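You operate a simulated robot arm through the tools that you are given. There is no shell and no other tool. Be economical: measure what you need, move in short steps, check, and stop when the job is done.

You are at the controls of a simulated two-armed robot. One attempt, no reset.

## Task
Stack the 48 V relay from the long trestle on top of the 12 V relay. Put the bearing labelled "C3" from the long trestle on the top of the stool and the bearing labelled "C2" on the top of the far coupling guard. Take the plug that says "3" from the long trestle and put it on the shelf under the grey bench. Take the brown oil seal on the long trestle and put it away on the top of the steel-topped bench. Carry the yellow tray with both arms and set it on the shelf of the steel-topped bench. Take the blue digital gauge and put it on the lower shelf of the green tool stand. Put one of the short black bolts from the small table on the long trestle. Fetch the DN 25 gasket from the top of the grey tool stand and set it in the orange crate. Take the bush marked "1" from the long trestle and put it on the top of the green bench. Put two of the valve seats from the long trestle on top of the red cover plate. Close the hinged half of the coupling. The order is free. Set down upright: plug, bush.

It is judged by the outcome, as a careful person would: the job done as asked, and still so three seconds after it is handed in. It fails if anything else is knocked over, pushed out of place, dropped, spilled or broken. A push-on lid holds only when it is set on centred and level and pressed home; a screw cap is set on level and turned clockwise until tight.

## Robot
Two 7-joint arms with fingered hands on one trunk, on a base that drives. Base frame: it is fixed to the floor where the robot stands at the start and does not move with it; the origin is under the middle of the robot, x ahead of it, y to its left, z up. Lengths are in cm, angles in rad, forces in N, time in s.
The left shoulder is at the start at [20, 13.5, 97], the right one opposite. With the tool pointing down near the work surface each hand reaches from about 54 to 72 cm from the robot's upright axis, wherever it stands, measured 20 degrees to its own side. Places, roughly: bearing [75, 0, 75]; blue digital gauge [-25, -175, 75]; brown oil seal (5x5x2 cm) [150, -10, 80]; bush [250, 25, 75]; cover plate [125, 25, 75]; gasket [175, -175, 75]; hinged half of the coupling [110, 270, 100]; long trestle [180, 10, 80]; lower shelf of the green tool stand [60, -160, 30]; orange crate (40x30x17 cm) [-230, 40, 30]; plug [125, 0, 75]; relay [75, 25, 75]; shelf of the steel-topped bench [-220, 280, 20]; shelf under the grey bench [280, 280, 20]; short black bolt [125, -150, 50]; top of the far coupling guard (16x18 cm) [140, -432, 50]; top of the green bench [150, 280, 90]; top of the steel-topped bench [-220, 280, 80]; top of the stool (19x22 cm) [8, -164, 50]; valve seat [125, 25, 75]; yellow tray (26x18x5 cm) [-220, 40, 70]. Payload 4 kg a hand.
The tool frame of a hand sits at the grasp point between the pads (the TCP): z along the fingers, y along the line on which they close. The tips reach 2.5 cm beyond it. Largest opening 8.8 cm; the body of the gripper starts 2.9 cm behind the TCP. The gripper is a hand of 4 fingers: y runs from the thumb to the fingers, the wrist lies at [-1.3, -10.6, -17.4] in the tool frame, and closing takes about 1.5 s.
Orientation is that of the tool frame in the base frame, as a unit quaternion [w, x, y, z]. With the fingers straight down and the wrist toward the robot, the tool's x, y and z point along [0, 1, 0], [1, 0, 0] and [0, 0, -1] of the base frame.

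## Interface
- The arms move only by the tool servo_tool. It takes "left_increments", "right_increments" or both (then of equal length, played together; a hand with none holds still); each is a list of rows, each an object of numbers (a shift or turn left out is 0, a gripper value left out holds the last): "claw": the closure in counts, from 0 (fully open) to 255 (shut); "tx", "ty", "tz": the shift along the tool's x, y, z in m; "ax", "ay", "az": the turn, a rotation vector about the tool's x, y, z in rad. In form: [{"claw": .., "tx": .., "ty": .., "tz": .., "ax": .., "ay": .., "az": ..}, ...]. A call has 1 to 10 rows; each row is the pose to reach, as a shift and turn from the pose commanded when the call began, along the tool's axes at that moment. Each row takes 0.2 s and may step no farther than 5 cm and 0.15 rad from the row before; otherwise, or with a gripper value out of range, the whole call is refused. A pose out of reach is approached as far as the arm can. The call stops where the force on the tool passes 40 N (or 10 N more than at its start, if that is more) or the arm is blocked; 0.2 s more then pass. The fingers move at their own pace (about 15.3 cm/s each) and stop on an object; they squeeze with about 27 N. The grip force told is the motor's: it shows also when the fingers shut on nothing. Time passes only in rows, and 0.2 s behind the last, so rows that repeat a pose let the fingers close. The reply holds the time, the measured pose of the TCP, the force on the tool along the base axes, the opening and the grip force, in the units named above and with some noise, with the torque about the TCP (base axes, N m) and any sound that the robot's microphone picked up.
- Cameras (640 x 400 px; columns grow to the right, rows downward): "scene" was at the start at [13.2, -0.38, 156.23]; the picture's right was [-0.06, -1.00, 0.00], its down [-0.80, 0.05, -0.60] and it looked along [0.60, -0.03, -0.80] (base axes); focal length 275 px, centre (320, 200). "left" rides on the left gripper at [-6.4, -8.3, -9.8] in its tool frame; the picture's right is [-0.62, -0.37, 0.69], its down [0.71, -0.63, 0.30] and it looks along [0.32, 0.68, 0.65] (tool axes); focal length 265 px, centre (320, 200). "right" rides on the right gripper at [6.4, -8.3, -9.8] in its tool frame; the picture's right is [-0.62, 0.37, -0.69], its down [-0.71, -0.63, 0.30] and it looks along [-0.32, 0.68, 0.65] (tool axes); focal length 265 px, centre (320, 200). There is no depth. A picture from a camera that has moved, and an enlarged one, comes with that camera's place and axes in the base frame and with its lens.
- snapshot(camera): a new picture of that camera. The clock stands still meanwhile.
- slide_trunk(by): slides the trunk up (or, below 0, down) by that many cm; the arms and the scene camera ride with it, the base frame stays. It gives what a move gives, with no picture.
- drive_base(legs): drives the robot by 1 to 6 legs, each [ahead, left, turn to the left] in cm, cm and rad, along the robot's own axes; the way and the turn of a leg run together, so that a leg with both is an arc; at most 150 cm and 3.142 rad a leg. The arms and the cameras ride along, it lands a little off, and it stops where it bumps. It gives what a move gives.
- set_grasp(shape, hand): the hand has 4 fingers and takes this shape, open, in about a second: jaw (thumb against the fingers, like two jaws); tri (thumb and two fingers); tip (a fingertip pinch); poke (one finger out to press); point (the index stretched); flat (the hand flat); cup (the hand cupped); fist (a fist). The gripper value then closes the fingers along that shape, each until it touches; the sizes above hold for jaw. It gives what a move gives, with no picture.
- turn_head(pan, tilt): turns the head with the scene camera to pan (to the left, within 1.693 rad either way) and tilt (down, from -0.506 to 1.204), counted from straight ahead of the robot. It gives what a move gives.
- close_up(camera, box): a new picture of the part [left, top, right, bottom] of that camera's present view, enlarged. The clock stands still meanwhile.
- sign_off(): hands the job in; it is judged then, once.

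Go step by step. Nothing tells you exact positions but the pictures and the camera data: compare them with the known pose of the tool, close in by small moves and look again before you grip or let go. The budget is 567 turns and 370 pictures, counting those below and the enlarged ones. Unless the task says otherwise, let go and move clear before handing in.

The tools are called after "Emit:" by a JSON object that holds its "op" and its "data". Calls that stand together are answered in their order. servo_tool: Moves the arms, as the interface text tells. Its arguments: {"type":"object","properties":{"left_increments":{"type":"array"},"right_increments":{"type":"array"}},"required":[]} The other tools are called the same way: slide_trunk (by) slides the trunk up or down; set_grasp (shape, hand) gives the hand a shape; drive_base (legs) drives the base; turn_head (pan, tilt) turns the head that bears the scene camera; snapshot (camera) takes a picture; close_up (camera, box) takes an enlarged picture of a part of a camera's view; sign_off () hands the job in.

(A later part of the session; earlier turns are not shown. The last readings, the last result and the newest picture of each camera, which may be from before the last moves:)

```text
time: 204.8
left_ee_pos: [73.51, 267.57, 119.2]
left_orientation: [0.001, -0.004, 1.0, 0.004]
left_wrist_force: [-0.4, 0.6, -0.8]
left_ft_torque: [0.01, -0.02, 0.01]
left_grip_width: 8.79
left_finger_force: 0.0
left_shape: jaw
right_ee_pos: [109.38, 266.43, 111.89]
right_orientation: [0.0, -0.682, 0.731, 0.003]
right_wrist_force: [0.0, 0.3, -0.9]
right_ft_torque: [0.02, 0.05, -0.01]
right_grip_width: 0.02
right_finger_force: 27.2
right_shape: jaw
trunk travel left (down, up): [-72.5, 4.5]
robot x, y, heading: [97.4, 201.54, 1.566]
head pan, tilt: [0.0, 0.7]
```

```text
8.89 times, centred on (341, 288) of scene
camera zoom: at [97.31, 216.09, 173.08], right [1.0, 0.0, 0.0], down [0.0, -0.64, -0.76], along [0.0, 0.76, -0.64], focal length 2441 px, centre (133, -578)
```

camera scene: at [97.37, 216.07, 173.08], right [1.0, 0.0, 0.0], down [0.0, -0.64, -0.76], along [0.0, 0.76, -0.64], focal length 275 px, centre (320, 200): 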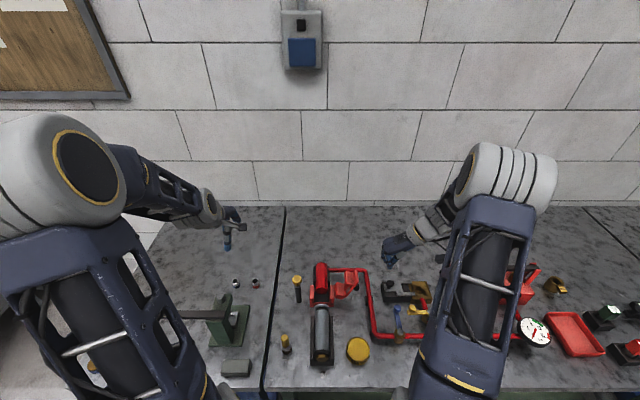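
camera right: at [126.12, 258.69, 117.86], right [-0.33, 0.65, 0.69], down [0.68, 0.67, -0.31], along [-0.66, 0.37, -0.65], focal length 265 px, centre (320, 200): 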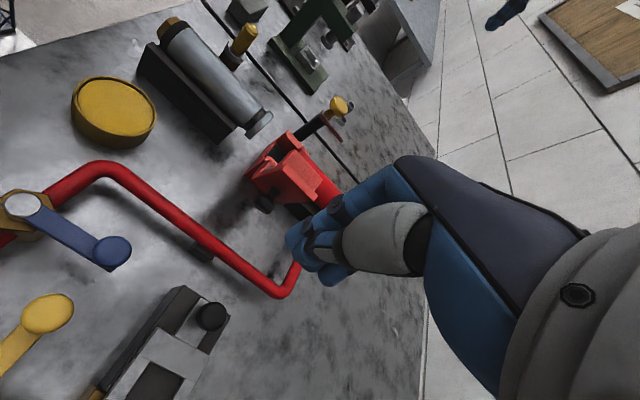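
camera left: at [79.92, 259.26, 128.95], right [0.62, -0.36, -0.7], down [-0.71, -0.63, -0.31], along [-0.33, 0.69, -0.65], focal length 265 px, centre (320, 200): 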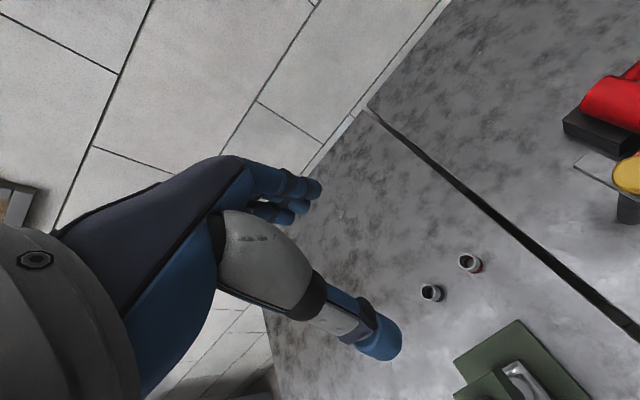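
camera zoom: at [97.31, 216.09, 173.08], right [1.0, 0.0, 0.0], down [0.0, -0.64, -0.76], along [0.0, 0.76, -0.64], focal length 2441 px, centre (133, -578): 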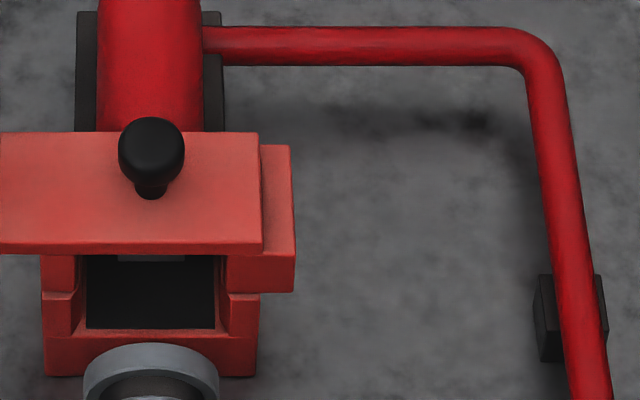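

The coupling is closed (seams meet on both sides). Next I go look at the yellow tray area; I restore the right hand and drive off.

Emit:
{"op": "servo_tool", "data": {"right_increments": [{"az": 0.15, "tz": -0.02, "claw": 0}, {"az": 0.3, "tz": -0.04}, {"az": 0.45, "tz": -0.05}, {"az": 0.6, "tz": -0.06}, {"az": 0.75, "tz": -0.06}, {"az": 0.9, "tz": -0.06}, {"az": 1.05, "tz": -0.06}, {"az": 1.2, "tz": -0.06}, {"az": 1.35, "tz": -0.06}, {"az": 1.5, "tz": -0.06}]}}

Emit:
{"op": "drive_base", "data": {"legs": [[-16, 0, 0], [0, 150, 0]]}}

Emit:
{"op": "turn_head", "data": {"pan": 1.5, "tilt": 0.6}}

Emit:
{"op": "snapshot", "data": {"camera": "scene"}}

```text
time: 207.1
left_ee_pos: [73.42, 267.61, 119.19]
left_orientation: [0.0, -0.003, 1.0, 0.004]
left_wrist_force: [0.9, 0.0, -0.1]
left_ft_torque: [0.02, -0.02, 0.02]
left_grip_width: 8.79
left_finger_force: 0.1
left_shape: jaw
right_ee_pos: [109.42, 266.54, 118.02]
right_orientation: [-0.003, 0.0, 1.0, 0.003]
right_wrist_force: [-0.4, -0.2, 0.1]
right_ft_torque: [0.0, 0.0, -0.02]
right_grip_width: 8.77
right_finger_force: 0.1
right_shape: jaw
trunk travel left (down, up): [-72.5, 4.5]
robot x, y, heading: [97.69, 201.69, 1.569]
head pan, tilt: [0.0, 0.7]
```

```text
time: 215.5
left_ee_pos: [-76.45, 252.98, 119.18]
left_orientation: [-0.001, 0.005, 1.0, 0.004]
left_wrist_force: [0.3, 0.5, 0.5]
left_ft_torque: [-0.01, -0.01, 0.0]
left_grip_width: 8.79
left_finger_force: 0.0
left_shape: jaw
right_ee_pos: [-40.74, 251.43, 117.83]
right_orientation: [-0.003, 0.007, 1.0, 0.002]
right_wrist_force: [0.0, -0.5, 0.4]
right_ft_torque: [0.02, 0.0, 0.0]
right_grip_width: 8.78
right_finger_force: 0.0
right_shape: jaw
trunk travel left (down, up): [-72.5, 4.5]
robot x, y, heading: [-53.61, 186.49, 1.561]
head pan, tilt: [0.0, 0.7]
```

```text
time: 217.1
left_ee_pos: [-76.31, 252.92, 119.19]
left_orientation: [0.0, 0.004, 1.0, 0.004]
left_wrist_force: [-0.4, 0.0, -0.6]
left_ft_torque: [0.02, 0.01, -0.03]
left_grip_width: 8.8
left_finger_force: 0.2
left_shape: jaw
right_ee_pos: [-40.57, 251.43, 117.91]
right_orientation: [-0.002, 0.007, 1.0, 0.004]
right_wrist_force: [0.2, -0.3, 0.1]
right_ft_torque: [0.0, 0.03, 0.01]
right_grip_width: 8.76
right_finger_force: 0.0
right_shape: jaw
trunk travel left (down, up): [-72.5, 4.5]
robot x, y, heading: [-53.6, 186.52, 1.557]
head pan, tilt: [1.499, 0.6]
```

```text
248 pictures are left
camera scene: at [-62.31, 193.38, 173.94], right [0.09, 1.0, 0.0], down [0.56, -0.05, -0.83], along [-0.82, 0.07, -0.56], focal length 275 px, centre (320, 200)
```

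scene: 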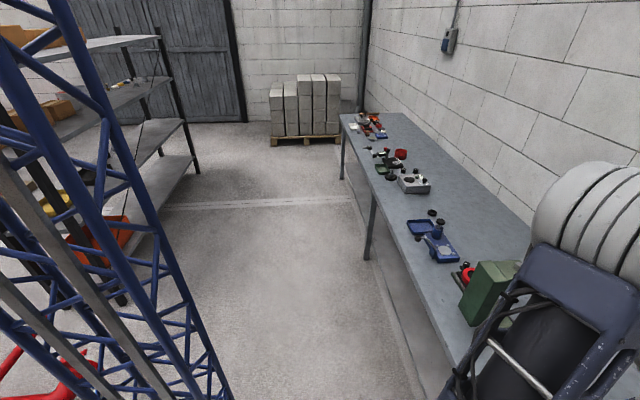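

I see a rack on the left with the yellow tray and orange crate, and the steel bench along the wall. I turn to face -x for a clear look.

Emit:
{"op": "drive_base", "data": {"legs": [[0, 0, 1.58]]}}

Emit:
{"op": "turn_head", "data": {"pan": 0.3, "tilt": 0.5}}

Emit:
{"op": "snapshot", "data": {"camera": "scene"}}

```text
time: 221.3
left_ee_pos: [-120.21, 164.54, 119.24]
left_orientation: [-0.003, -0.699, 0.716, 0.004]
left_wrist_force: [-1.2, -1.0, -0.2]
left_ft_torque: [0.0, -0.02, 0.0]
left_grip_width: 8.78
left_finger_force: 0.0
left_shape: jaw
right_ee_pos: [-117.95, 200.22, 117.78]
right_orientation: [-0.003, -0.697, 0.717, 0.0]
right_wrist_force: [-1.1, -0.7, -0.4]
right_ft_torque: [0.01, 0.01, 0.01]
right_grip_width: 8.78
right_finger_force: 0.1
right_shape: jaw
trunk travel left (down, up): [-72.5, 4.5]
robot x, y, heading: [-53.35, 186.88, 3.115]
head pan, tilt: [1.499, 0.6]
```

```text
time: 222.7
left_ee_pos: [-120.3, 164.49, 119.21]
left_orientation: [-0.003, -0.699, 0.715, 0.003]
left_wrist_force: [0.1, 0.2, 0.3]
left_ft_torque: [0.02, 0.0, -0.01]
left_grip_width: 8.79
left_finger_force: 0.0
left_shape: jaw
right_ee_pos: [-118.05, 200.32, 117.83]
right_orientation: [-0.004, -0.698, 0.716, 0.0]
right_wrist_force: [-0.2, 0.6, -0.4]
right_ft_torque: [0.05, 0.01, -0.04]
right_grip_width: 8.76
right_finger_force: 0.0
right_shape: jaw
trunk travel left (down, up): [-72.5, 4.5]
robot x, y, heading: [-53.47, 186.44, 3.114]
head pan, tilt: [0.3, 0.499]
```

```text
247 pictures are left
camera scene: at [-68.36, 184.32, 174.85], right [-0.27, 0.96, 0.0], down [0.46, 0.13, -0.88], along [-0.85, -0.24, -0.48], focal length 275 px, centre (320, 200)
```

scene: 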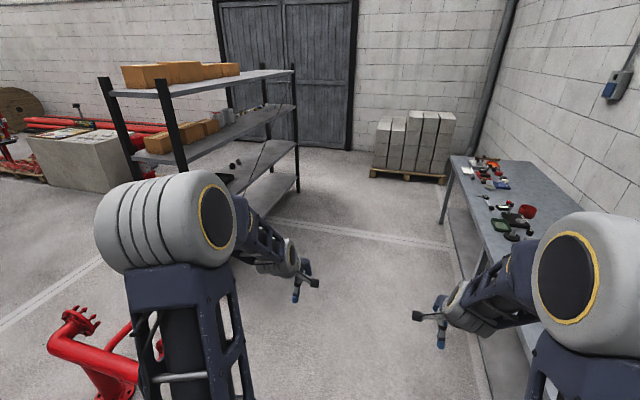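

Emit:
{"op": "drive_base", "data": {"legs": [[150, 0, 0.02], [16, 0, 0], [0, 0, 1.575]]}}

Emit:
{"op": "turn_head", "data": {"pan": 0.0, "tilt": 0.6}}

Emit:
{"op": "snapshot", "data": {"camera": "scene"}}

```text
time: 234.9
left_ee_pos: [-193.19, 121.16, 119.18]
left_orientation: [0.004, 1.0, 0.006, 0.0]
left_wrist_force: [0.1, -0.1, 0.2]
left_ft_torque: [0.01, -0.02, -0.02]
left_grip_width: 8.82
left_finger_force: 0.1
left_shape: jaw
right_ee_pos: [-229.08, 122.14, 117.82]
right_orientation: [0.003, 1.0, 0.005, 0.002]
right_wrist_force: [-0.9, 0.6, -0.6]
right_ft_torque: [-0.01, 0.0, 0.0]
right_grip_width: 8.75
right_finger_force: 0.1
right_shape: jaw
trunk travel left (down, up): [-72.5, 4.5]
robot x, y, heading: [-217.69, 187.16, -1.561]
head pan, tilt: [0.3, 0.499]
```

```text
time: 235.7
left_ee_pos: [-193.16, 121.24, 119.19]
left_orientation: [0.004, 1.0, 0.006, 0.0]
left_wrist_force: [0.0, 0.0, -0.8]
left_ft_torque: [0.03, -0.01, 0.0]
left_grip_width: 8.76
left_finger_force: 0.0
left_shape: jaw
right_ee_pos: [-228.96, 122.03, 117.86]
right_orientation: [0.003, 1.0, 0.004, 0.002]
right_wrist_force: [-0.6, 0.5, 0.5]
right_ft_torque: [0.01, -0.01, 0.0]
right_grip_width: 8.76
right_finger_force: 0.1
right_shape: jaw
trunk travel left (down, up): [-72.5, 4.5]
robot x, y, heading: [-217.74, 186.98, -1.558]
head pan, tilt: [0.0, 0.6]
```

```text
246 pictures are left
camera scene: at [-217.81, 172.3, 173.94], right [-1.0, -0.01, 0.0], down [-0.01, 0.56, -0.83], along [0.01, -0.83, -0.56], focal length 275 px, centre (320, 200)
```

scene: 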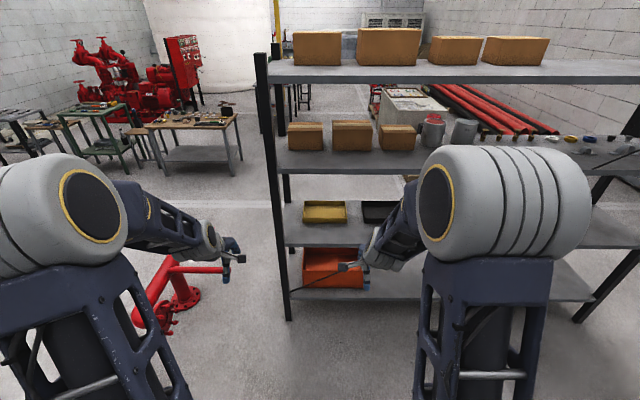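

The rack stands ahead: yellow tray on the z≈69 shelf, orange crate on the one below. I zoom in.

Emit:
{"op": "close_up", "data": {"camera": "scene", "box": [270, 170, 430, 320]}}

Emit:
{"op": "snapshot", "data": {"camera": "right"}}

```text
2.67 times, centred on (350, 245) of scene
camera zoom: at [-217.81, 172.3, 173.94], right [-1.0, -0.01, 0.0], down [-0.01, 0.56, -0.83], along [0.01, -0.83, -0.56], focal length 732 px, centre (240, 80)
```

zoom: 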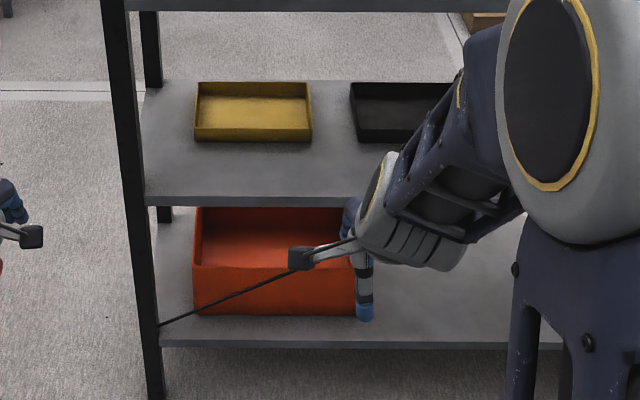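

```text
244 pictures are left
camera right: at [-222.71, 130.36, 127.79], right [-0.62, -0.37, 0.69], down [-0.72, 0.62, -0.31], along [-0.32, -0.69, -0.65], focal length 265 px, centre (320, 200)
```

right: 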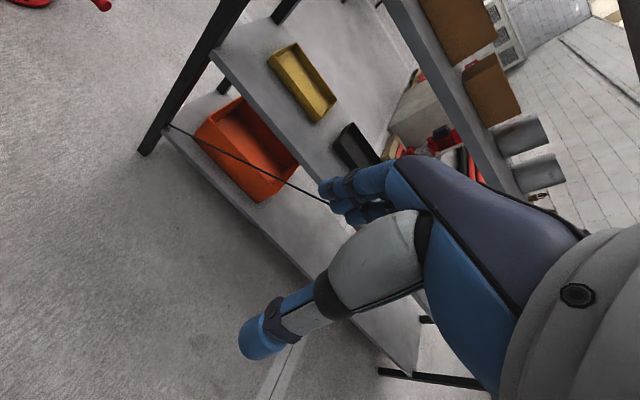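

Tray is empty, front wall at y≈42, shelf front y≈62, x from -232.6 to -206. I lower the trunk, bring both hands to ±8 cm of centre in free space first, and check elbows.

Emit:
{"op": "slide_trunk", "data": {"by": -28}}

Emit:
{"op": "servo_tool", "data": {"left_increments": [{"tx": -0.03}, {"tx": -0.06}, {"tx": -0.09}, {"tx": -0.12}, {"tx": -0.15, "tz": 0.02}, {"tx": -0.155, "tz": 0.05}, {"tx": -0.155, "tz": 0.08}], "right_increments": [{"tx": 0.0}, {"tx": 0.01}, {"tx": 0.02}, {"tx": 0.022}, {"tx": 0.022, "tz": 0.02}, {"tx": 0.022, "tz": 0.04}, {"tx": 0.022, "tz": 0.066}]}}

Emit:
{"op": "snapshot", "data": {"camera": "scene"}}

```text
time: 238.5
left_ee_pos: [-193.17, 121.29, 91.35]
left_orientation: [0.005, 1.0, 0.007, -0.001]
left_wrist_force: [-0.5, -0.3, -0.3]
left_ft_torque: [0.0, 0.01, 0.02]
left_grip_width: 8.78
left_finger_force: 0.0
left_shape: jaw
right_ee_pos: [-229.04, 121.96, 89.93]
right_orientation: [0.003, 1.0, 0.004, 0.003]
right_wrist_force: [0.5, 0.0, 0.3]
right_ft_torque: [-0.02, 0.02, 0.02]
right_grip_width: 8.74
right_finger_force: 0.1
right_shape: jaw
trunk travel left (down, up): [-44.5, 32.5]
robot x, y, heading: [-217.9, 186.95, -1.557]
head pan, tilt: [0.0, 0.6]
```

```text
time: 240.1
left_ee_pos: [-208.71, 120.89, 83.41]
left_orientation: [0.006, 1.0, 0.007, 0.0]
left_wrist_force: [0.8, 1.0, 0.4]
left_ft_torque: [0.0, -0.01, -0.03]
left_grip_width: 8.78
left_finger_force: 0.1
left_shape: jaw
right_ee_pos: [-226.69, 121.98, 83.24]
right_orientation: [0.003, 1.0, 0.005, 0.002]
right_wrist_force: [0.1, 0.2, 0.1]
right_ft_torque: [-0.03, 0.03, -0.02]
right_grip_width: 8.78
right_finger_force: 0.1
right_shape: jaw
trunk travel left (down, up): [-44.5, 32.5]
robot x, y, heading: [-217.79, 186.9, -1.561]
head pan, tilt: [0.0, 0.6]
```

```text
243 pictures are left
camera scene: at [-217.82, 172.34, 145.95], right [-1.0, -0.01, 0.0], down [-0.01, 0.56, -0.83], along [0.01, -0.83, -0.56], focal length 275 px, centre (320, 200)
```

scene: 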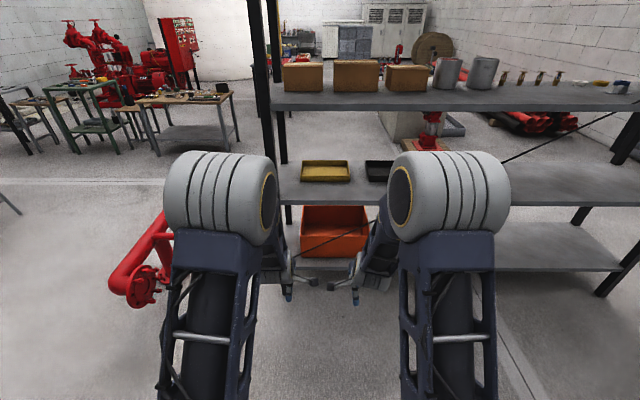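

Elbows stand high over the hands, so they'd hit the upper shelf. I lower the trunk more and raise the hands relative to it, so elbows fall back.

Emit:
{"op": "slide_trunk", "data": {"by": -25}}

Emit:
{"op": "servo_tool", "data": {"left_increments": [{"tz": -0.04}, {"tz": -0.08}, {"tz": -0.12}, {"tz": -0.16}, {"tz": -0.2}, {"tz": -0.22}], "right_increments": [{"tz": -0.04}, {"tz": -0.08}, {"tz": -0.12}, {"tz": -0.16}, {"tz": -0.2}, {"tz": -0.22}]}}

Emit:
{"op": "snapshot", "data": {"camera": "scene"}}

```text
time: 242.7
left_ee_pos: [-208.68, 120.87, 58.4]
left_orientation: [0.004, 1.0, 0.007, 0.0]
left_wrist_force: [0.4, 0.3, -0.1]
left_ft_torque: [-0.02, 0.02, 0.02]
left_grip_width: 8.78
left_finger_force: 0.0
left_shape: jaw
right_ee_pos: [-226.73, 121.91, 58.15]
right_orientation: [0.003, 1.0, 0.003, 0.002]
right_wrist_force: [0.4, 0.3, -0.4]
right_ft_torque: [0.05, 0.0, -0.01]
right_grip_width: 8.74
right_finger_force: 0.1
right_shape: jaw
trunk travel left (down, up): [-19.5, 57.5]
robot x, y, heading: [-217.61, 187.51, -1.559]
head pan, tilt: [0.0, 0.6]
```

```text
time: 244.1
left_ee_pos: [-208.59, 121.2, 80.34]
left_orientation: [0.004, 1.0, 0.007, 0.001]
left_wrist_force: [-0.2, 0.3, -0.5]
left_ft_torque: [-0.02, -0.03, -0.01]
left_grip_width: 8.8
left_finger_force: 0.1
left_shape: jaw
right_ee_pos: [-226.97, 122.01, 80.0]
right_orientation: [0.003, 1.0, 0.003, 0.001]
right_wrist_force: [-0.1, -0.1, -0.1]
right_ft_torque: [0.01, -0.02, 0.0]
right_grip_width: 8.78
right_finger_force: 0.0
right_shape: jaw
trunk travel left (down, up): [-19.5, 57.5]
robot x, y, heading: [-217.72, 186.99, -1.564]
head pan, tilt: [0.0, 0.6]
```

```text
242 pictures are left
camera scene: at [-217.82, 172.31, 120.94], right [-1.0, -0.01, 0.0], down [-0.01, 0.56, -0.83], along [0.01, -0.82, -0.56], focal length 275 px, centre (320, 200)
```

scene: 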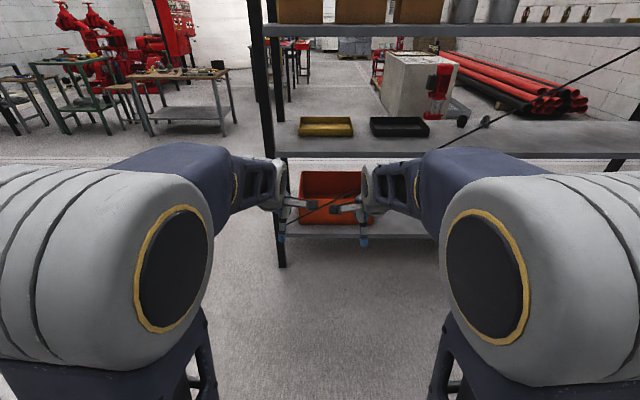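

Elbows are now back and the forearms run level. I shift slightly and drive ahead toward the rack, stopping short to check.

Emit:
{"op": "drive_base", "data": {"legs": [[0, 3, -0.01], [60, 0, 0]]}}

Emit:
{"op": "snapshot", "data": {"camera": "scene"}}

Emit:
{"op": "snapshot", "data": {"camera": "left"}}

Emit:
{"op": "snapshot", "data": {"camera": "right"}}

```text
time: 247.9
left_ee_pos: [-206.3, 62.28, 80.4]
left_orientation: [0.004, 1.0, 0.003, 0.0]
left_wrist_force: [-0.1, 0.0, 0.8]
left_ft_torque: [0.02, 0.03, 0.01]
left_grip_width: 8.8
left_finger_force: 0.2
left_shape: jaw
right_ee_pos: [-224.7, 63.23, 80.09]
right_orientation: [0.003, 1.0, -0.001, 0.002]
right_wrist_force: [0.4, 0.7, 0.2]
right_ft_torque: [0.0, -0.02, 0.02]
right_grip_width: 8.75
right_finger_force: 0.0
right_shape: jaw
trunk travel left (down, up): [-19.5, 57.5]
robot x, y, heading: [-214.8, 128.46, -1.571]
head pan, tilt: [0.0, 0.6]
```

```text
241 pictures are left
camera scene: at [-215.01, 113.41, 120.94], right [-1.0, 0.0, 0.0], down [0.0, 0.56, -0.83], along [0.0, -0.83, -0.56], focal length 275 px, centre (320, 200)
```

scene: 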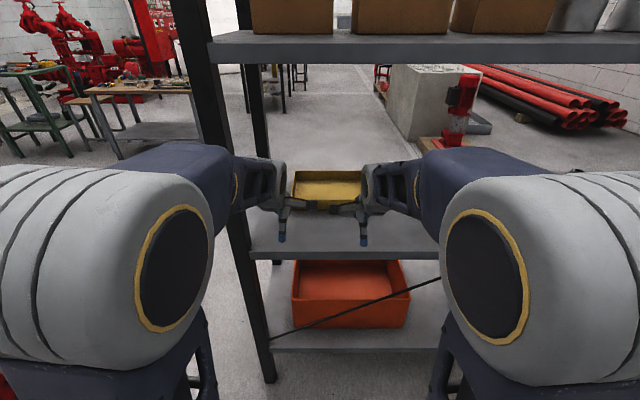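

```text
240 pictures are left
camera left: at [-212.75, 70.71, 90.13], right [-0.62, 0.36, -0.7], down [0.71, 0.63, -0.31], along [0.33, -0.69, -0.65], focal length 265 px, centre (320, 200)
```

left: 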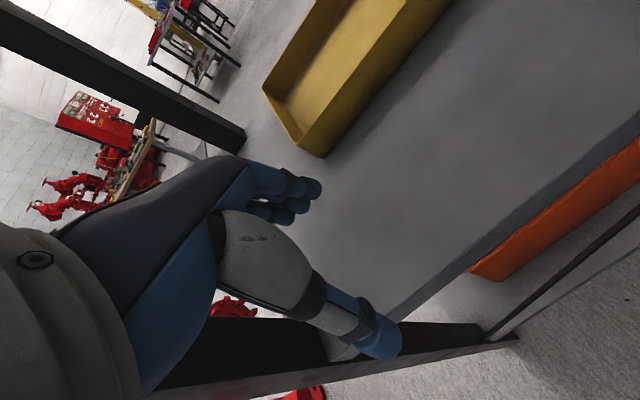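

```text
239 pictures are left
camera right: at [-218.23, 71.53, 89.97], right [-0.62, -0.36, 0.69], down [-0.71, 0.63, -0.31], along [-0.32, -0.69, -0.65], focal length 265 px, centre (320, 200)
```

right: 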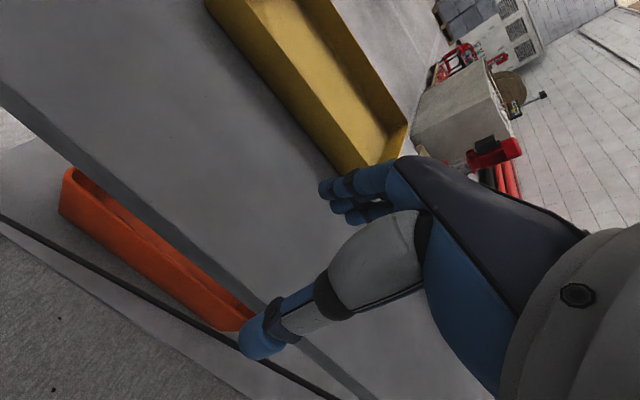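

Wrong-way shift; I correct to the right by 7 cm, and bring the right hand in a little.

Emit:
{"op": "drive_base", "data": {"legs": [[0, -7, 0]]}}

Emit:
{"op": "servo_tool", "data": {"right_increments": [{"tx": 0.02}, {"tx": 0.045}]}}

Emit:
{"op": "drive_base", "data": {"legs": [[12, 0, 0]]}}

Emit:
{"op": "snapshot", "data": {"camera": "scene"}}

Emit:
{"op": "snapshot", "data": {"camera": "left"}}

Emit:
{"op": "snapshot", "data": {"camera": "right"}}

```text
time: 248.9
left_ee_pos: [-213.4, 62.18, 80.32]
left_orientation: [0.005, 1.0, 0.001, 0.0]
left_wrist_force: [0.2, 0.9, -0.3]
left_ft_torque: [-0.02, -0.01, -0.01]
left_grip_width: 8.77
left_finger_force: 0.0
left_shape: jaw
right_ee_pos: [-231.79, 63.27, 80.08]
right_orientation: [0.002, 1.0, -0.002, 0.003]
right_wrist_force: [-0.9, -0.2, -0.8]
right_ft_torque: [0.0, -0.01, 0.03]
right_grip_width: 8.77
right_finger_force: 0.0
right_shape: jaw
trunk travel left (down, up): [-19.5, 57.5]
robot x, y, heading: [-221.63, 128.31, -1.574]
head pan, tilt: [0.0, 0.6]
```

```text
time: 249.5
left_ee_pos: [-212.53, 62.19, 80.4]
left_orientation: [0.006, 1.0, 0.008, 0.002]
left_wrist_force: [0.3, -0.3, -0.2]
left_ft_torque: [-0.03, -0.02, -0.02]
left_grip_width: 8.76
left_finger_force: 0.0
left_shape: jaw
right_ee_pos: [-228.87, 63.22, 80.13]
right_orientation: [0.002, 1.0, -0.006, -0.001]
right_wrist_force: [0.5, 0.3, -0.1]
right_ft_torque: [0.03, -0.01, -0.01]
right_grip_width: 8.75
right_finger_force: 0.0
right_shape: jaw
trunk travel left (down, up): [-19.5, 57.5]
robot x, y, heading: [-221.71, 128.53, -1.571]
head pan, tilt: [0.0, 0.6]
stopped in row 2 (left hand): the force on the tool passed its limit at 54 N (the readings are from after the stop); the commanded pose is now the measured one
```

```text
time: 250.8
left_ee_pos: [-212.61, 49.91, 80.42]
left_orientation: [0.005, 1.0, 0.008, 0.003]
left_wrist_force: [-0.3, -1.0, -0.3]
left_ft_torque: [0.04, 0.05, -0.02]
left_grip_width: 8.79
left_finger_force: 0.1
left_shape: jaw
right_ee_pos: [-228.95, 50.89, 80.19]
right_orientation: [0.002, 1.0, -0.008, -0.001]
right_wrist_force: [-0.5, 0.5, -0.3]
right_ft_torque: [-0.02, -0.05, 0.08]
right_grip_width: 8.77
right_finger_force: 0.1
right_shape: jaw
trunk travel left (down, up): [-19.5, 57.5]
robot x, y, heading: [-221.89, 115.92, -1.57]
head pan, tilt: [0.0, 0.6]
```

```text
238 pictures are left
camera scene: at [-222.14, 101.14, 120.94], right [-1.0, 0.0, 0.0], down [0.0, 0.56, -0.83], along [0.0, -0.83, -0.56], focal length 275 px, centre (320, 200)
```

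scene: 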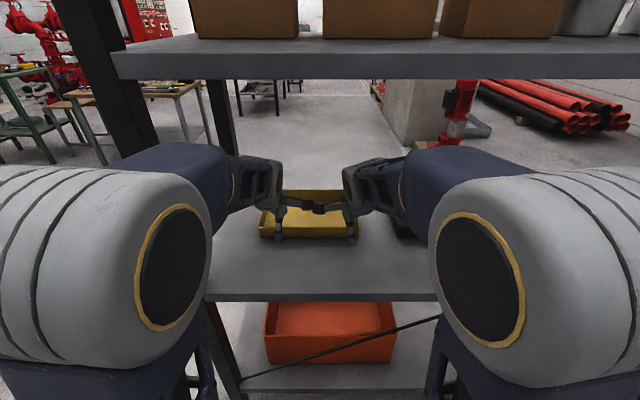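

```text
237 pictures are left
camera left: at [-219.21, 58.29, 90.13], right [-0.62, 0.35, -0.7], down [0.71, 0.64, -0.31], along [0.34, -0.69, -0.65], focal length 265 px, centre (320, 200)
```

left: 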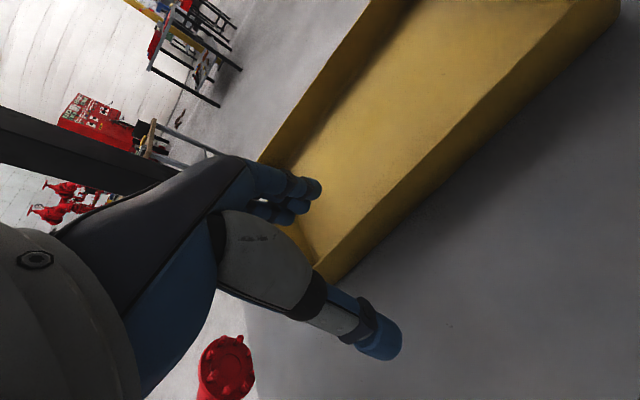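

```text
236 pictures are left
camera right: at [-222.42, 59.1, 90.04], right [-0.62, -0.36, 0.7], down [-0.7, 0.64, -0.31], along [-0.34, -0.68, -0.65], focal length 265 px, centre (320, 200)
```

right: 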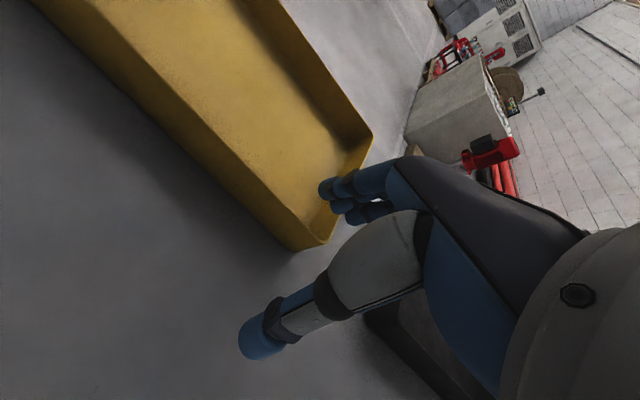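

The hand camera stalks touch at 16 cm spacing, so I spread the hands to 18 cm, then advance.

Emit:
{"op": "servo_tool", "data": {"left_increments": [{"tx": 0.013}, {"tx": 0.027}, {"tx": 0.027}], "right_increments": [{"tx": 0.0}, {"tx": 0.0}, {"tx": 0.008}]}}

Emit:
{"op": "drive_base", "data": {"legs": [[5, 0, 0]]}}

Emit:
{"op": "servo_tool", "data": {"left_increments": [{"ty": 0.01}, {"ty": 0.018}], "right_increments": [{"ty": 0.014}, {"ty": 0.028}]}}

Emit:
{"op": "snapshot", "data": {"camera": "left"}}

Emit:
{"op": "snapshot", "data": {"camera": "right"}}

```text
time: 251.6
left_ee_pos: [-209.98, 49.92, 80.32]
left_orientation: [0.005, 1.0, 0.008, 0.002]
left_wrist_force: [-0.2, -0.4, 0.5]
left_ft_torque: [0.02, -0.01, -0.01]
left_grip_width: 8.79
left_finger_force: 0.1
left_shape: jaw
right_ee_pos: [-228.1, 50.98, 80.08]
right_orientation: [0.003, 1.0, -0.007, -0.001]
right_wrist_force: [0.3, 0.3, -0.6]
right_ft_torque: [0.01, -0.01, 0.04]
right_grip_width: 8.78
right_finger_force: 0.1
right_shape: jaw
trunk travel left (down, up): [-19.5, 57.5]
robot x, y, heading: [-222.02, 116.0, -1.57]
head pan, tilt: [0.0, 0.6]
```

```text
time: 252.5
left_ee_pos: [-209.87, 45.06, 80.25]
left_orientation: [0.005, 1.0, 0.008, 0.002]
left_wrist_force: [0.3, 0.5, 0.2]
left_ft_torque: [-0.02, 0.04, 0.02]
left_grip_width: 8.81
left_finger_force: 0.0
left_shape: jaw
right_ee_pos: [-228.19, 45.88, 80.12]
right_orientation: [0.003, 1.0, -0.008, -0.001]
right_wrist_force: [-0.3, -0.9, -0.6]
right_ft_torque: [0.0, 0.0, 0.04]
right_grip_width: 8.75
right_finger_force: 0.0
right_shape: jaw
trunk travel left (down, up): [-19.5, 57.5]
robot x, y, heading: [-221.91, 110.67, -1.574]
head pan, tilt: [0.0, 0.6]
```

```text
time: 253.1
left_ee_pos: [-209.94, 43.18, 80.39]
left_orientation: [0.005, 1.0, 0.008, 0.003]
left_wrist_force: [0.2, 0.9, 0.2]
left_ft_torque: [-0.01, -0.02, 0.0]
left_grip_width: 8.76
left_finger_force: 0.1
left_shape: jaw
right_ee_pos: [-228.38, 43.22, 80.19]
right_orientation: [0.003, 1.0, -0.008, -0.001]
right_wrist_force: [-0.8, 0.3, 0.7]
right_ft_torque: [0.0, 0.02, 0.0]
right_grip_width: 8.75
right_finger_force: 0.2
right_shape: jaw
trunk travel left (down, up): [-19.5, 57.5]
robot x, y, heading: [-222.03, 110.82, -1.577]
head pan, tilt: [0.0, 0.6]
```

```text
235 pictures are left
camera left: at [-216.49, 51.6, 90.14], right [-0.62, 0.35, -0.7], down [0.71, 0.64, -0.31], along [0.34, -0.68, -0.65], focal length 265 px, centre (320, 200)
```

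left: 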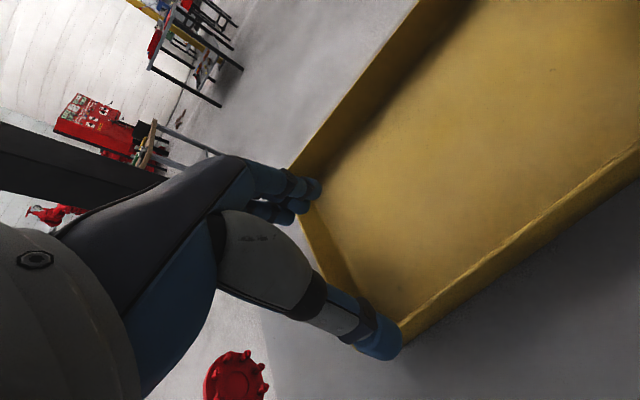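

```text
234 pictures are left
camera right: at [-221.62, 51.33, 90.02], right [-0.62, -0.36, 0.7], down [-0.71, 0.64, -0.31], along [-0.34, -0.68, -0.65], focal length 265 px, centre (320, 200)
```

right: 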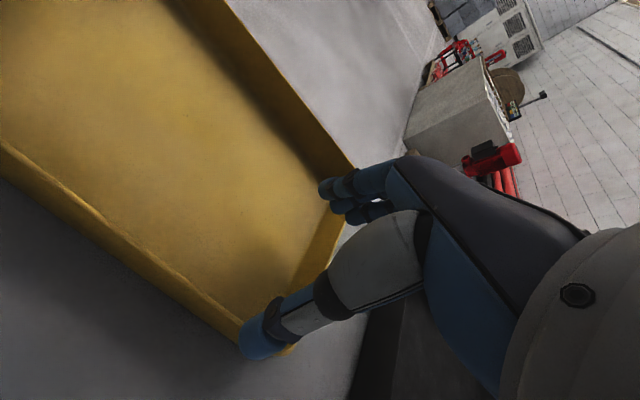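

The front rim is actually at y≈47, so I move both hands back 3.5 cm before descending.

Emit:
{"op": "servo_tool", "data": {"left_increments": [{"ty": -0.02}, {"ty": -0.037}, {"ty": -0.037, "tz": 0.02}, {"ty": -0.037, "tz": 0.04}], "right_increments": [{"ty": -0.02}, {"ty": -0.037}, {"ty": -0.037, "tz": 0.02}, {"ty": -0.037, "tz": 0.04}]}}

Emit:
{"op": "snapshot", "data": {"camera": "left"}}

Emit:
{"op": "snapshot", "data": {"camera": "right"}}

```text
time: 254.1
left_ee_pos: [-209.9, 46.78, 76.25]
left_orientation: [0.006, 1.0, 0.008, 0.002]
left_wrist_force: [-0.2, 0.0, 0.1]
left_ft_torque: [-0.01, 0.03, 0.02]
left_grip_width: 8.8
left_finger_force: 0.0
left_shape: jaw
right_ee_pos: [-228.27, 46.8, 76.08]
right_orientation: [0.002, 1.0, -0.007, 0.0]
right_wrist_force: [-1.1, 0.4, 0.2]
right_ft_torque: [0.03, 0.03, -0.02]
right_grip_width: 8.75
right_finger_force: 0.1
right_shape: jaw
trunk travel left (down, up): [-19.5, 57.5]
robot x, y, heading: [-221.92, 111.1, -1.567]
head pan, tilt: [0.0, 0.6]
```

```text
233 pictures are left
camera left: at [-216.48, 55.12, 85.95], right [-0.62, 0.35, -0.7], down [0.71, 0.64, -0.31], along [0.34, -0.68, -0.65], focal length 265 px, centre (320, 200)
```

left: 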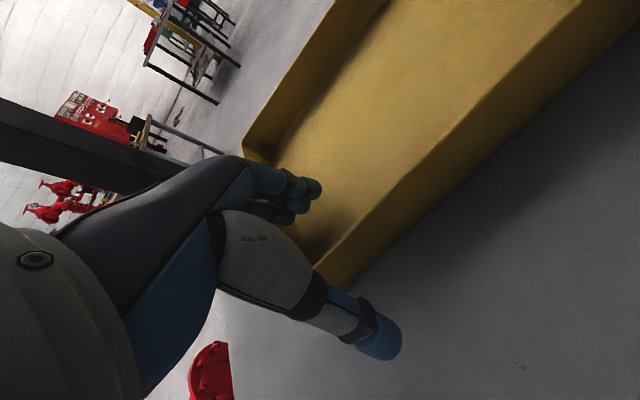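

```text
232 pictures are left
camera right: at [-221.76, 55.03, 85.96], right [-0.62, -0.36, 0.7], down [-0.7, 0.64, -0.31], along [-0.34, -0.68, -0.65], focal length 265 px, centre (320, 200)
```

right: 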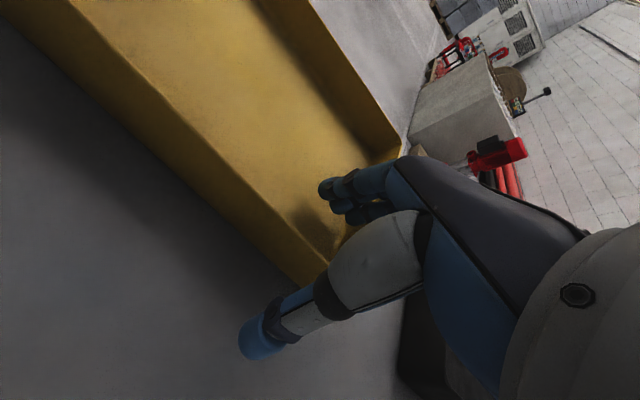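

Rim now lies midway between thumb and fingers on both hands. I descend and close both.

Emit:
{"op": "servo_tool", "data": {"left_increments": [{"tz": 0.015}, {"tz": 0.03}, {"tz": 0.03}], "right_increments": [{"tz": 0.015}, {"tz": 0.03}, {"tz": 0.03}]}}

Emit:
{"op": "servo_tool", "data": {"left_increments": [{"claw": 100}, {"claw": 160}, {"claw": 255}, {"claw": 255}, {"claw": 255}, {"claw": 255}, {"claw": 255}, {"claw": 255}, {"claw": 255}], "right_increments": [{"claw": 100}, {"claw": 160}, {"claw": 255}, {"claw": 255}, {"claw": 255}, {"claw": 255}, {"claw": 255}, {"claw": 255}, {"claw": 255}]}}

Emit:
{"op": "snapshot", "data": {"camera": "left"}}

Emit:
{"op": "snapshot", "data": {"camera": "right"}}

```text
time: 254.7
left_ee_pos: [-209.92, 46.34, 74.55]
left_orientation: [0.019, 1.0, 0.007, 0.002]
left_wrist_force: [0.7, 4.0, 19.0]
left_ft_torque: [-0.92, -0.16, 0.07]
left_grip_width: 8.56
left_finger_force: 0.0
left_shape: jaw
right_ee_pos: [-228.16, 46.3, 74.55]
right_orientation: [0.019, 1.0, -0.007, 0.003]
right_wrist_force: [-1.3, 5.5, 22.8]
right_ft_torque: [-1.01, 0.22, -0.07]
right_grip_width: 8.55
right_finger_force: 0.0
right_shape: jaw
trunk travel left (down, up): [-19.5, 57.5]
robot x, y, heading: [-221.94, 111.26, -1.572]
head pan, tilt: [0.0, 0.6]
stopped in row 2 (right hand): the force on the tool passed its limit at 49 N (the readings are from after the stop); the commanded pose is now the measured one
```

```text
time: 255.5
left_ee_pos: [-209.91, 46.2, 74.76]
left_orientation: [0.024, 1.0, 0.01, 0.001]
left_wrist_force: [0.7, 0.7, 17.6]
left_ft_torque: [-0.32, 0.09, -0.09]
left_grip_width: 1.62
left_finger_force: 27.1
left_shape: jaw
right_ee_pos: [-228.02, 45.98, 74.74]
right_orientation: [0.022, 1.0, -0.006, 0.004]
right_wrist_force: [-0.4, 3.8, 19.3]
right_ft_torque: [-0.31, -0.02, 0.03]
right_grip_width: 1.55
right_finger_force: 27.3
right_shape: jaw
trunk travel left (down, up): [-19.5, 57.5]
robot x, y, heading: [-222.26, 111.17, -1.575]
head pan, tilt: [0.0, 0.6]
stopped in row 4 (right hand): the force on the tool passed its limit at 41 N (the readings are from after the stop); the commanded pose is now the measured one
```

```text
231 pictures are left
camera left: at [-216.44, 54.84, 84.19], right [-0.63, 0.32, -0.71], down [0.7, 0.63, -0.33], along [0.34, -0.71, -0.62], focal length 265 px, centre (320, 200)
```

left: 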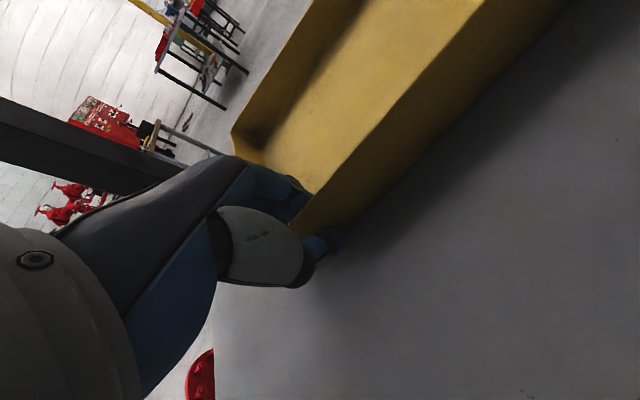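

```text
230 pictures are left
camera right: at [-221.71, 54.64, 84.39], right [-0.63, -0.33, 0.7], down [-0.7, 0.62, -0.34], along [-0.33, -0.71, -0.63], focal length 265 px, centre (320, 200)
```

right: 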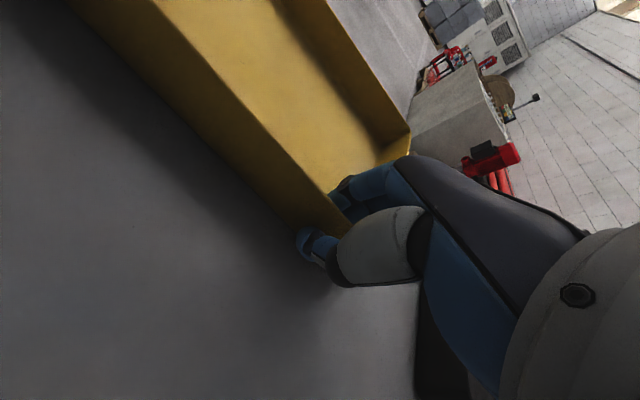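

Both hands grip the front wall. I lift 1.5 cm as a test and look.

Emit:
{"op": "servo_tool", "data": {"left_increments": [{"tz": -0.005}, {"tz": -0.01}, {"tz": -0.015}, {"tz": -0.02}], "right_increments": [{"tz": -0.005}, {"tz": -0.01}, {"tz": -0.015}, {"tz": -0.02}]}}

Emit:
{"op": "snapshot", "data": {"camera": "scene"}}

```text
time: 256.5
left_ee_pos: [-209.97, 46.32, 76.5]
left_orientation: [0.018, 1.0, 0.008, 0.001]
left_wrist_force: [-1.5, -0.6, -1.9]
left_ft_torque: [-0.04, 0.07, -0.12]
left_grip_width: 1.47
left_finger_force: 27.4
left_shape: jaw
right_ee_pos: [-228.16, 46.11, 76.46]
right_orientation: [0.018, 1.0, -0.006, 0.005]
right_wrist_force: [1.4, 0.1, -0.3]
right_ft_torque: [-0.07, -0.14, 0.09]
right_grip_width: 1.45
right_finger_force: 26.9
right_shape: jaw
trunk travel left (down, up): [-19.5, 57.5]
robot x, y, heading: [-222.07, 111.3, -1.569]
head pan, tilt: [0.0, 0.6]
```

```text
229 pictures are left
camera scene: at [-222.15, 96.2, 120.93], right [-1.0, 0.0, 0.0], down [0.0, 0.57, -0.82], along [0.0, -0.82, -0.57], focal length 275 px, centre (320, 200)
```

scene: 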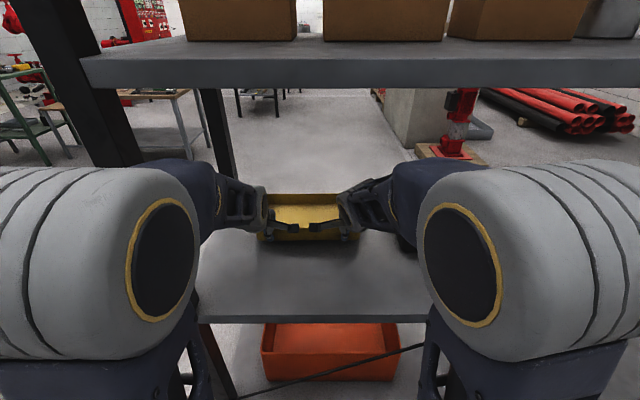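

The tray is light. I lift a bit more and back out of the rack.

Emit:
{"op": "servo_tool", "data": {"left_increments": [{"tz": -0.01}, {"tz": -0.02}, {"tz": -0.03}], "right_increments": [{"tz": -0.01}, {"tz": -0.02}, {"tz": -0.03}]}}

Emit:
{"op": "close_up", "data": {"camera": "scene", "box": [220, 150, 400, 300]}}

```text
time: 257.3
left_ee_pos: [-209.86, 46.38, 79.43]
left_orientation: [0.02, 1.0, 0.009, 0.001]
left_wrist_force: [2.0, -0.7, 0.1]
left_ft_torque: [-0.05, 0.01, -0.07]
left_grip_width: 1.41
left_finger_force: 26.9
left_shape: jaw
right_ee_pos: [-228.13, 46.32, 79.38]
right_orientation: [0.018, 1.0, -0.007, 0.005]
right_wrist_force: [-1.6, -0.4, -2.7]
right_ft_torque: [-0.02, -0.03, 0.04]
right_grip_width: 1.41
right_finger_force: 27.4
right_shape: jaw
trunk travel left (down, up): [-19.5, 57.5]
robot x, y, heading: [-221.96, 110.97, -1.57]
head pan, tilt: [0.0, 0.6]
```

```text
2.67 times, centred on (310, 225) of scene
camera zoom: at [-222.15, 96.2, 120.94], right [-1.0, 0.0, 0.0], down [0.0, 0.57, -0.82], along [0.0, -0.82, -0.57], focal length 732 px, centre (347, 133)
```

zoom: 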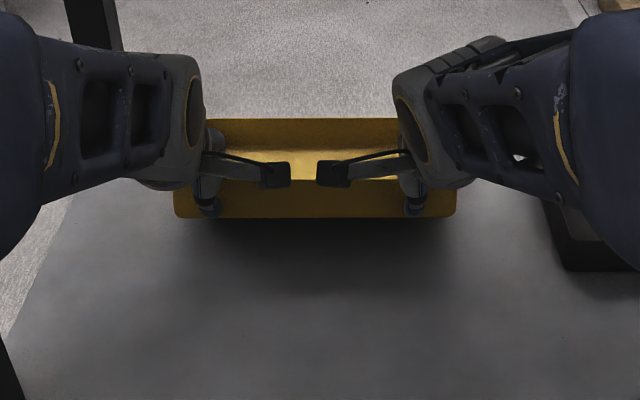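

Tray fully lifted and level. I back out to y≈160 and turn to face the steel bench.

Emit:
{"op": "drive_base", "data": {"legs": [[-50, 0, 0], [0, 0, 1.571], [0, 0, 1.571]]}}

Emit:
{"op": "turn_head", "data": {"pan": 0.0, "tilt": 0.45}}

Emit:
{"op": "snapshot", "data": {"camera": "scene"}}

```text
time: 267.4
left_ee_pos: [-222.1, 227.09, 79.24]
left_orientation: [0.004, 0.08, 0.997, 0.018]
left_wrist_force: [13.4, 2.4, -7.7]
left_ft_torque: [-0.43, -0.05, -0.32]
left_grip_width: 1.37
left_finger_force: 26.5
left_shape: jaw
right_ee_pos: [-205.29, 224.36, 79.49]
right_orientation: [0.0, 0.085, 0.996, 0.014]
right_wrist_force: [7.8, -18.6, 7.2]
right_ft_torque: [-0.42, -0.2, -0.31]
right_grip_width: 1.07
right_finger_force: 27.1
right_shape: jaw
trunk travel left (down, up): [-19.5, 57.5]
robot x, y, heading: [-221.65, 161.5, 1.418]
head pan, tilt: [0.0, 0.6]
stopped in leg 3: the force on the tool passed its limit at 48 N (the readings are from after the stop); the commanded pose is now the measured one
```

```text
time: 268.1
left_ee_pos: [-222.26, 227.19, 79.28]
left_orientation: [0.003, 0.079, 0.997, 0.018]
left_wrist_force: [21.3, 4.6, -10.0]
left_ft_torque: [-0.49, -0.07, -0.46]
left_grip_width: 1.36
left_finger_force: 27.0
left_shape: jaw
right_ee_pos: [-205.54, 224.49, 79.53]
right_orientation: [-0.002, 0.085, 0.996, 0.014]
right_wrist_force: [8.4, -27.2, 11.4]
right_ft_torque: [-0.6, -0.23, -0.36]
right_grip_width: 1.12
right_finger_force: 26.5
right_shape: jaw
trunk travel left (down, up): [-19.5, 57.5]
robot x, y, heading: [-221.48, 161.8, 1.419]
head pan, tilt: [0.0, 0.45]
```

```text
227 pictures are left
camera scene: at [-219.33, 176.74, 122.3], right [0.99, -0.15, 0.0], down [-0.07, -0.43, -0.9], along [0.14, 0.89, -0.44], focal length 275 px, centre (320, 200)
```

scene: 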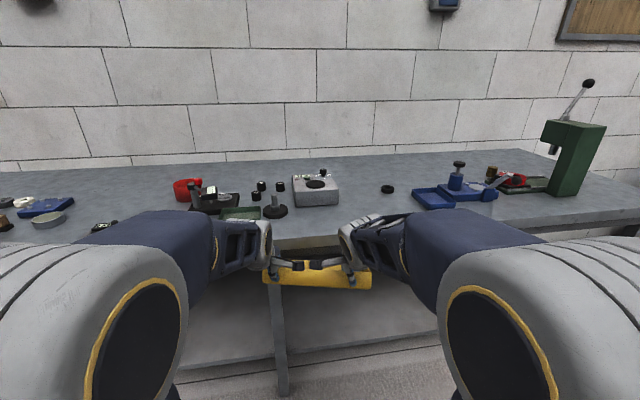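

The tray's far edge touched the bench front while turning. I back straight off and check the tray grip.

Emit:
{"op": "drive_base", "data": {"legs": [[-12, 0, 0]]}}

Emit:
{"op": "snapshot", "data": {"camera": "scene"}}

Emit:
{"op": "snapshot", "data": {"camera": "left"}}

```text
time: 269.3
left_ee_pos: [-224.41, 215.4, 79.34]
left_orientation: [0.003, 0.077, 0.997, 0.017]
left_wrist_force: [-2.4, -0.4, -1.1]
left_ft_torque: [-0.28, 0.07, 0.03]
left_grip_width: 1.38
left_finger_force: 27.2
left_shape: jaw
right_ee_pos: [-207.32, 212.71, 79.55]
right_orientation: [-0.002, 0.083, 0.996, 0.015]
right_wrist_force: [3.1, -0.1, -3.2]
right_ft_torque: [-0.08, -0.01, -0.06]
right_grip_width: 1.22
right_finger_force: 26.5
right_shape: jaw
trunk travel left (down, up): [-19.5, 57.5]
robot x, y, heading: [-223.09, 149.64, 1.421]
head pan, tilt: [0.0, 0.45]
```

```text
226 pictures are left
camera scene: at [-221.23, 164.94, 122.29], right [0.99, -0.15, 0.0], down [-0.07, -0.43, -0.9], along [0.14, 0.89, -0.44], focal length 275 px, centre (320, 200)
```

scene: 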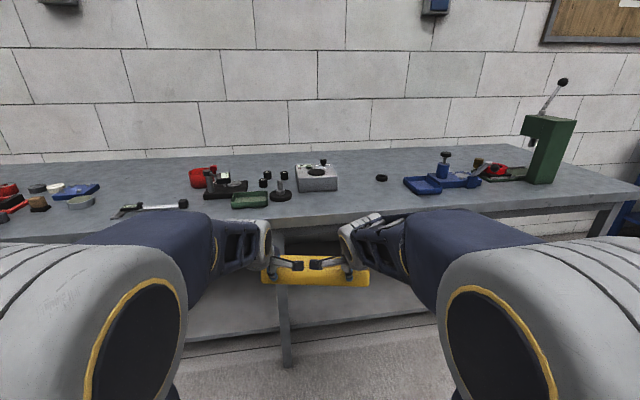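

```text
225 pictures are left
camera left: at [-219.41, 205.93, 88.88], right [0.56, -0.43, -0.7], down [-0.8, -0.5, -0.33], along [-0.21, 0.75, -0.63], focal length 265 px, centre (320, 200)
```

left: 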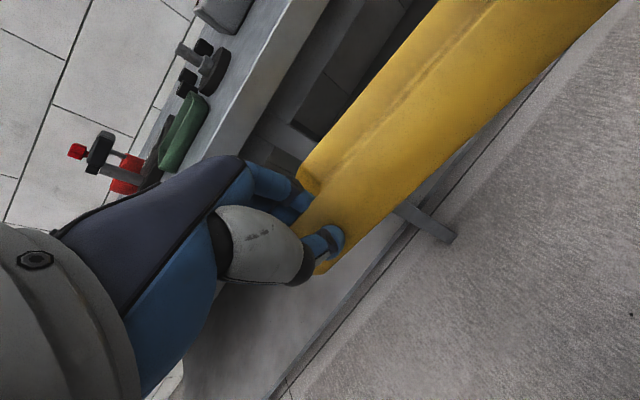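

Emit:
{"op": "close_up", "data": {"camera": "scene", "box": [220, 200, 420, 380]}}

Emit:
{"op": "snapshot", "data": {"camera": "right"}}

```text
2.22 times, centred on (320, 290) of scene
camera zoom: at [-221.23, 164.94, 122.29], right [0.99, -0.15, 0.0], down [-0.07, -0.43, -0.9], along [0.14, 0.89, -0.44], focal length 610 px, centre (320, 0)
```

zoom: 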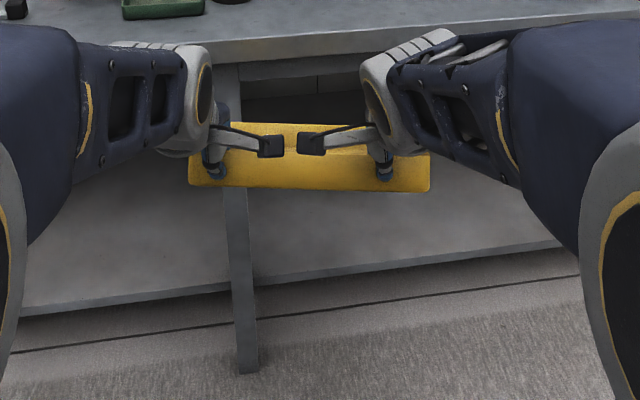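

```text
223 pictures are left
camera right: at [-215.11, 205.09, 89.25], right [0.67, 0.24, 0.7], down [0.6, -0.73, -0.33], along [0.43, 0.64, -0.64], focal length 265 px, centre (320, 200)
```

right: 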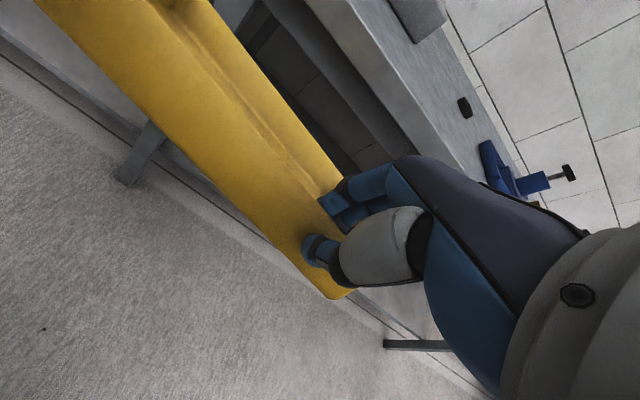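

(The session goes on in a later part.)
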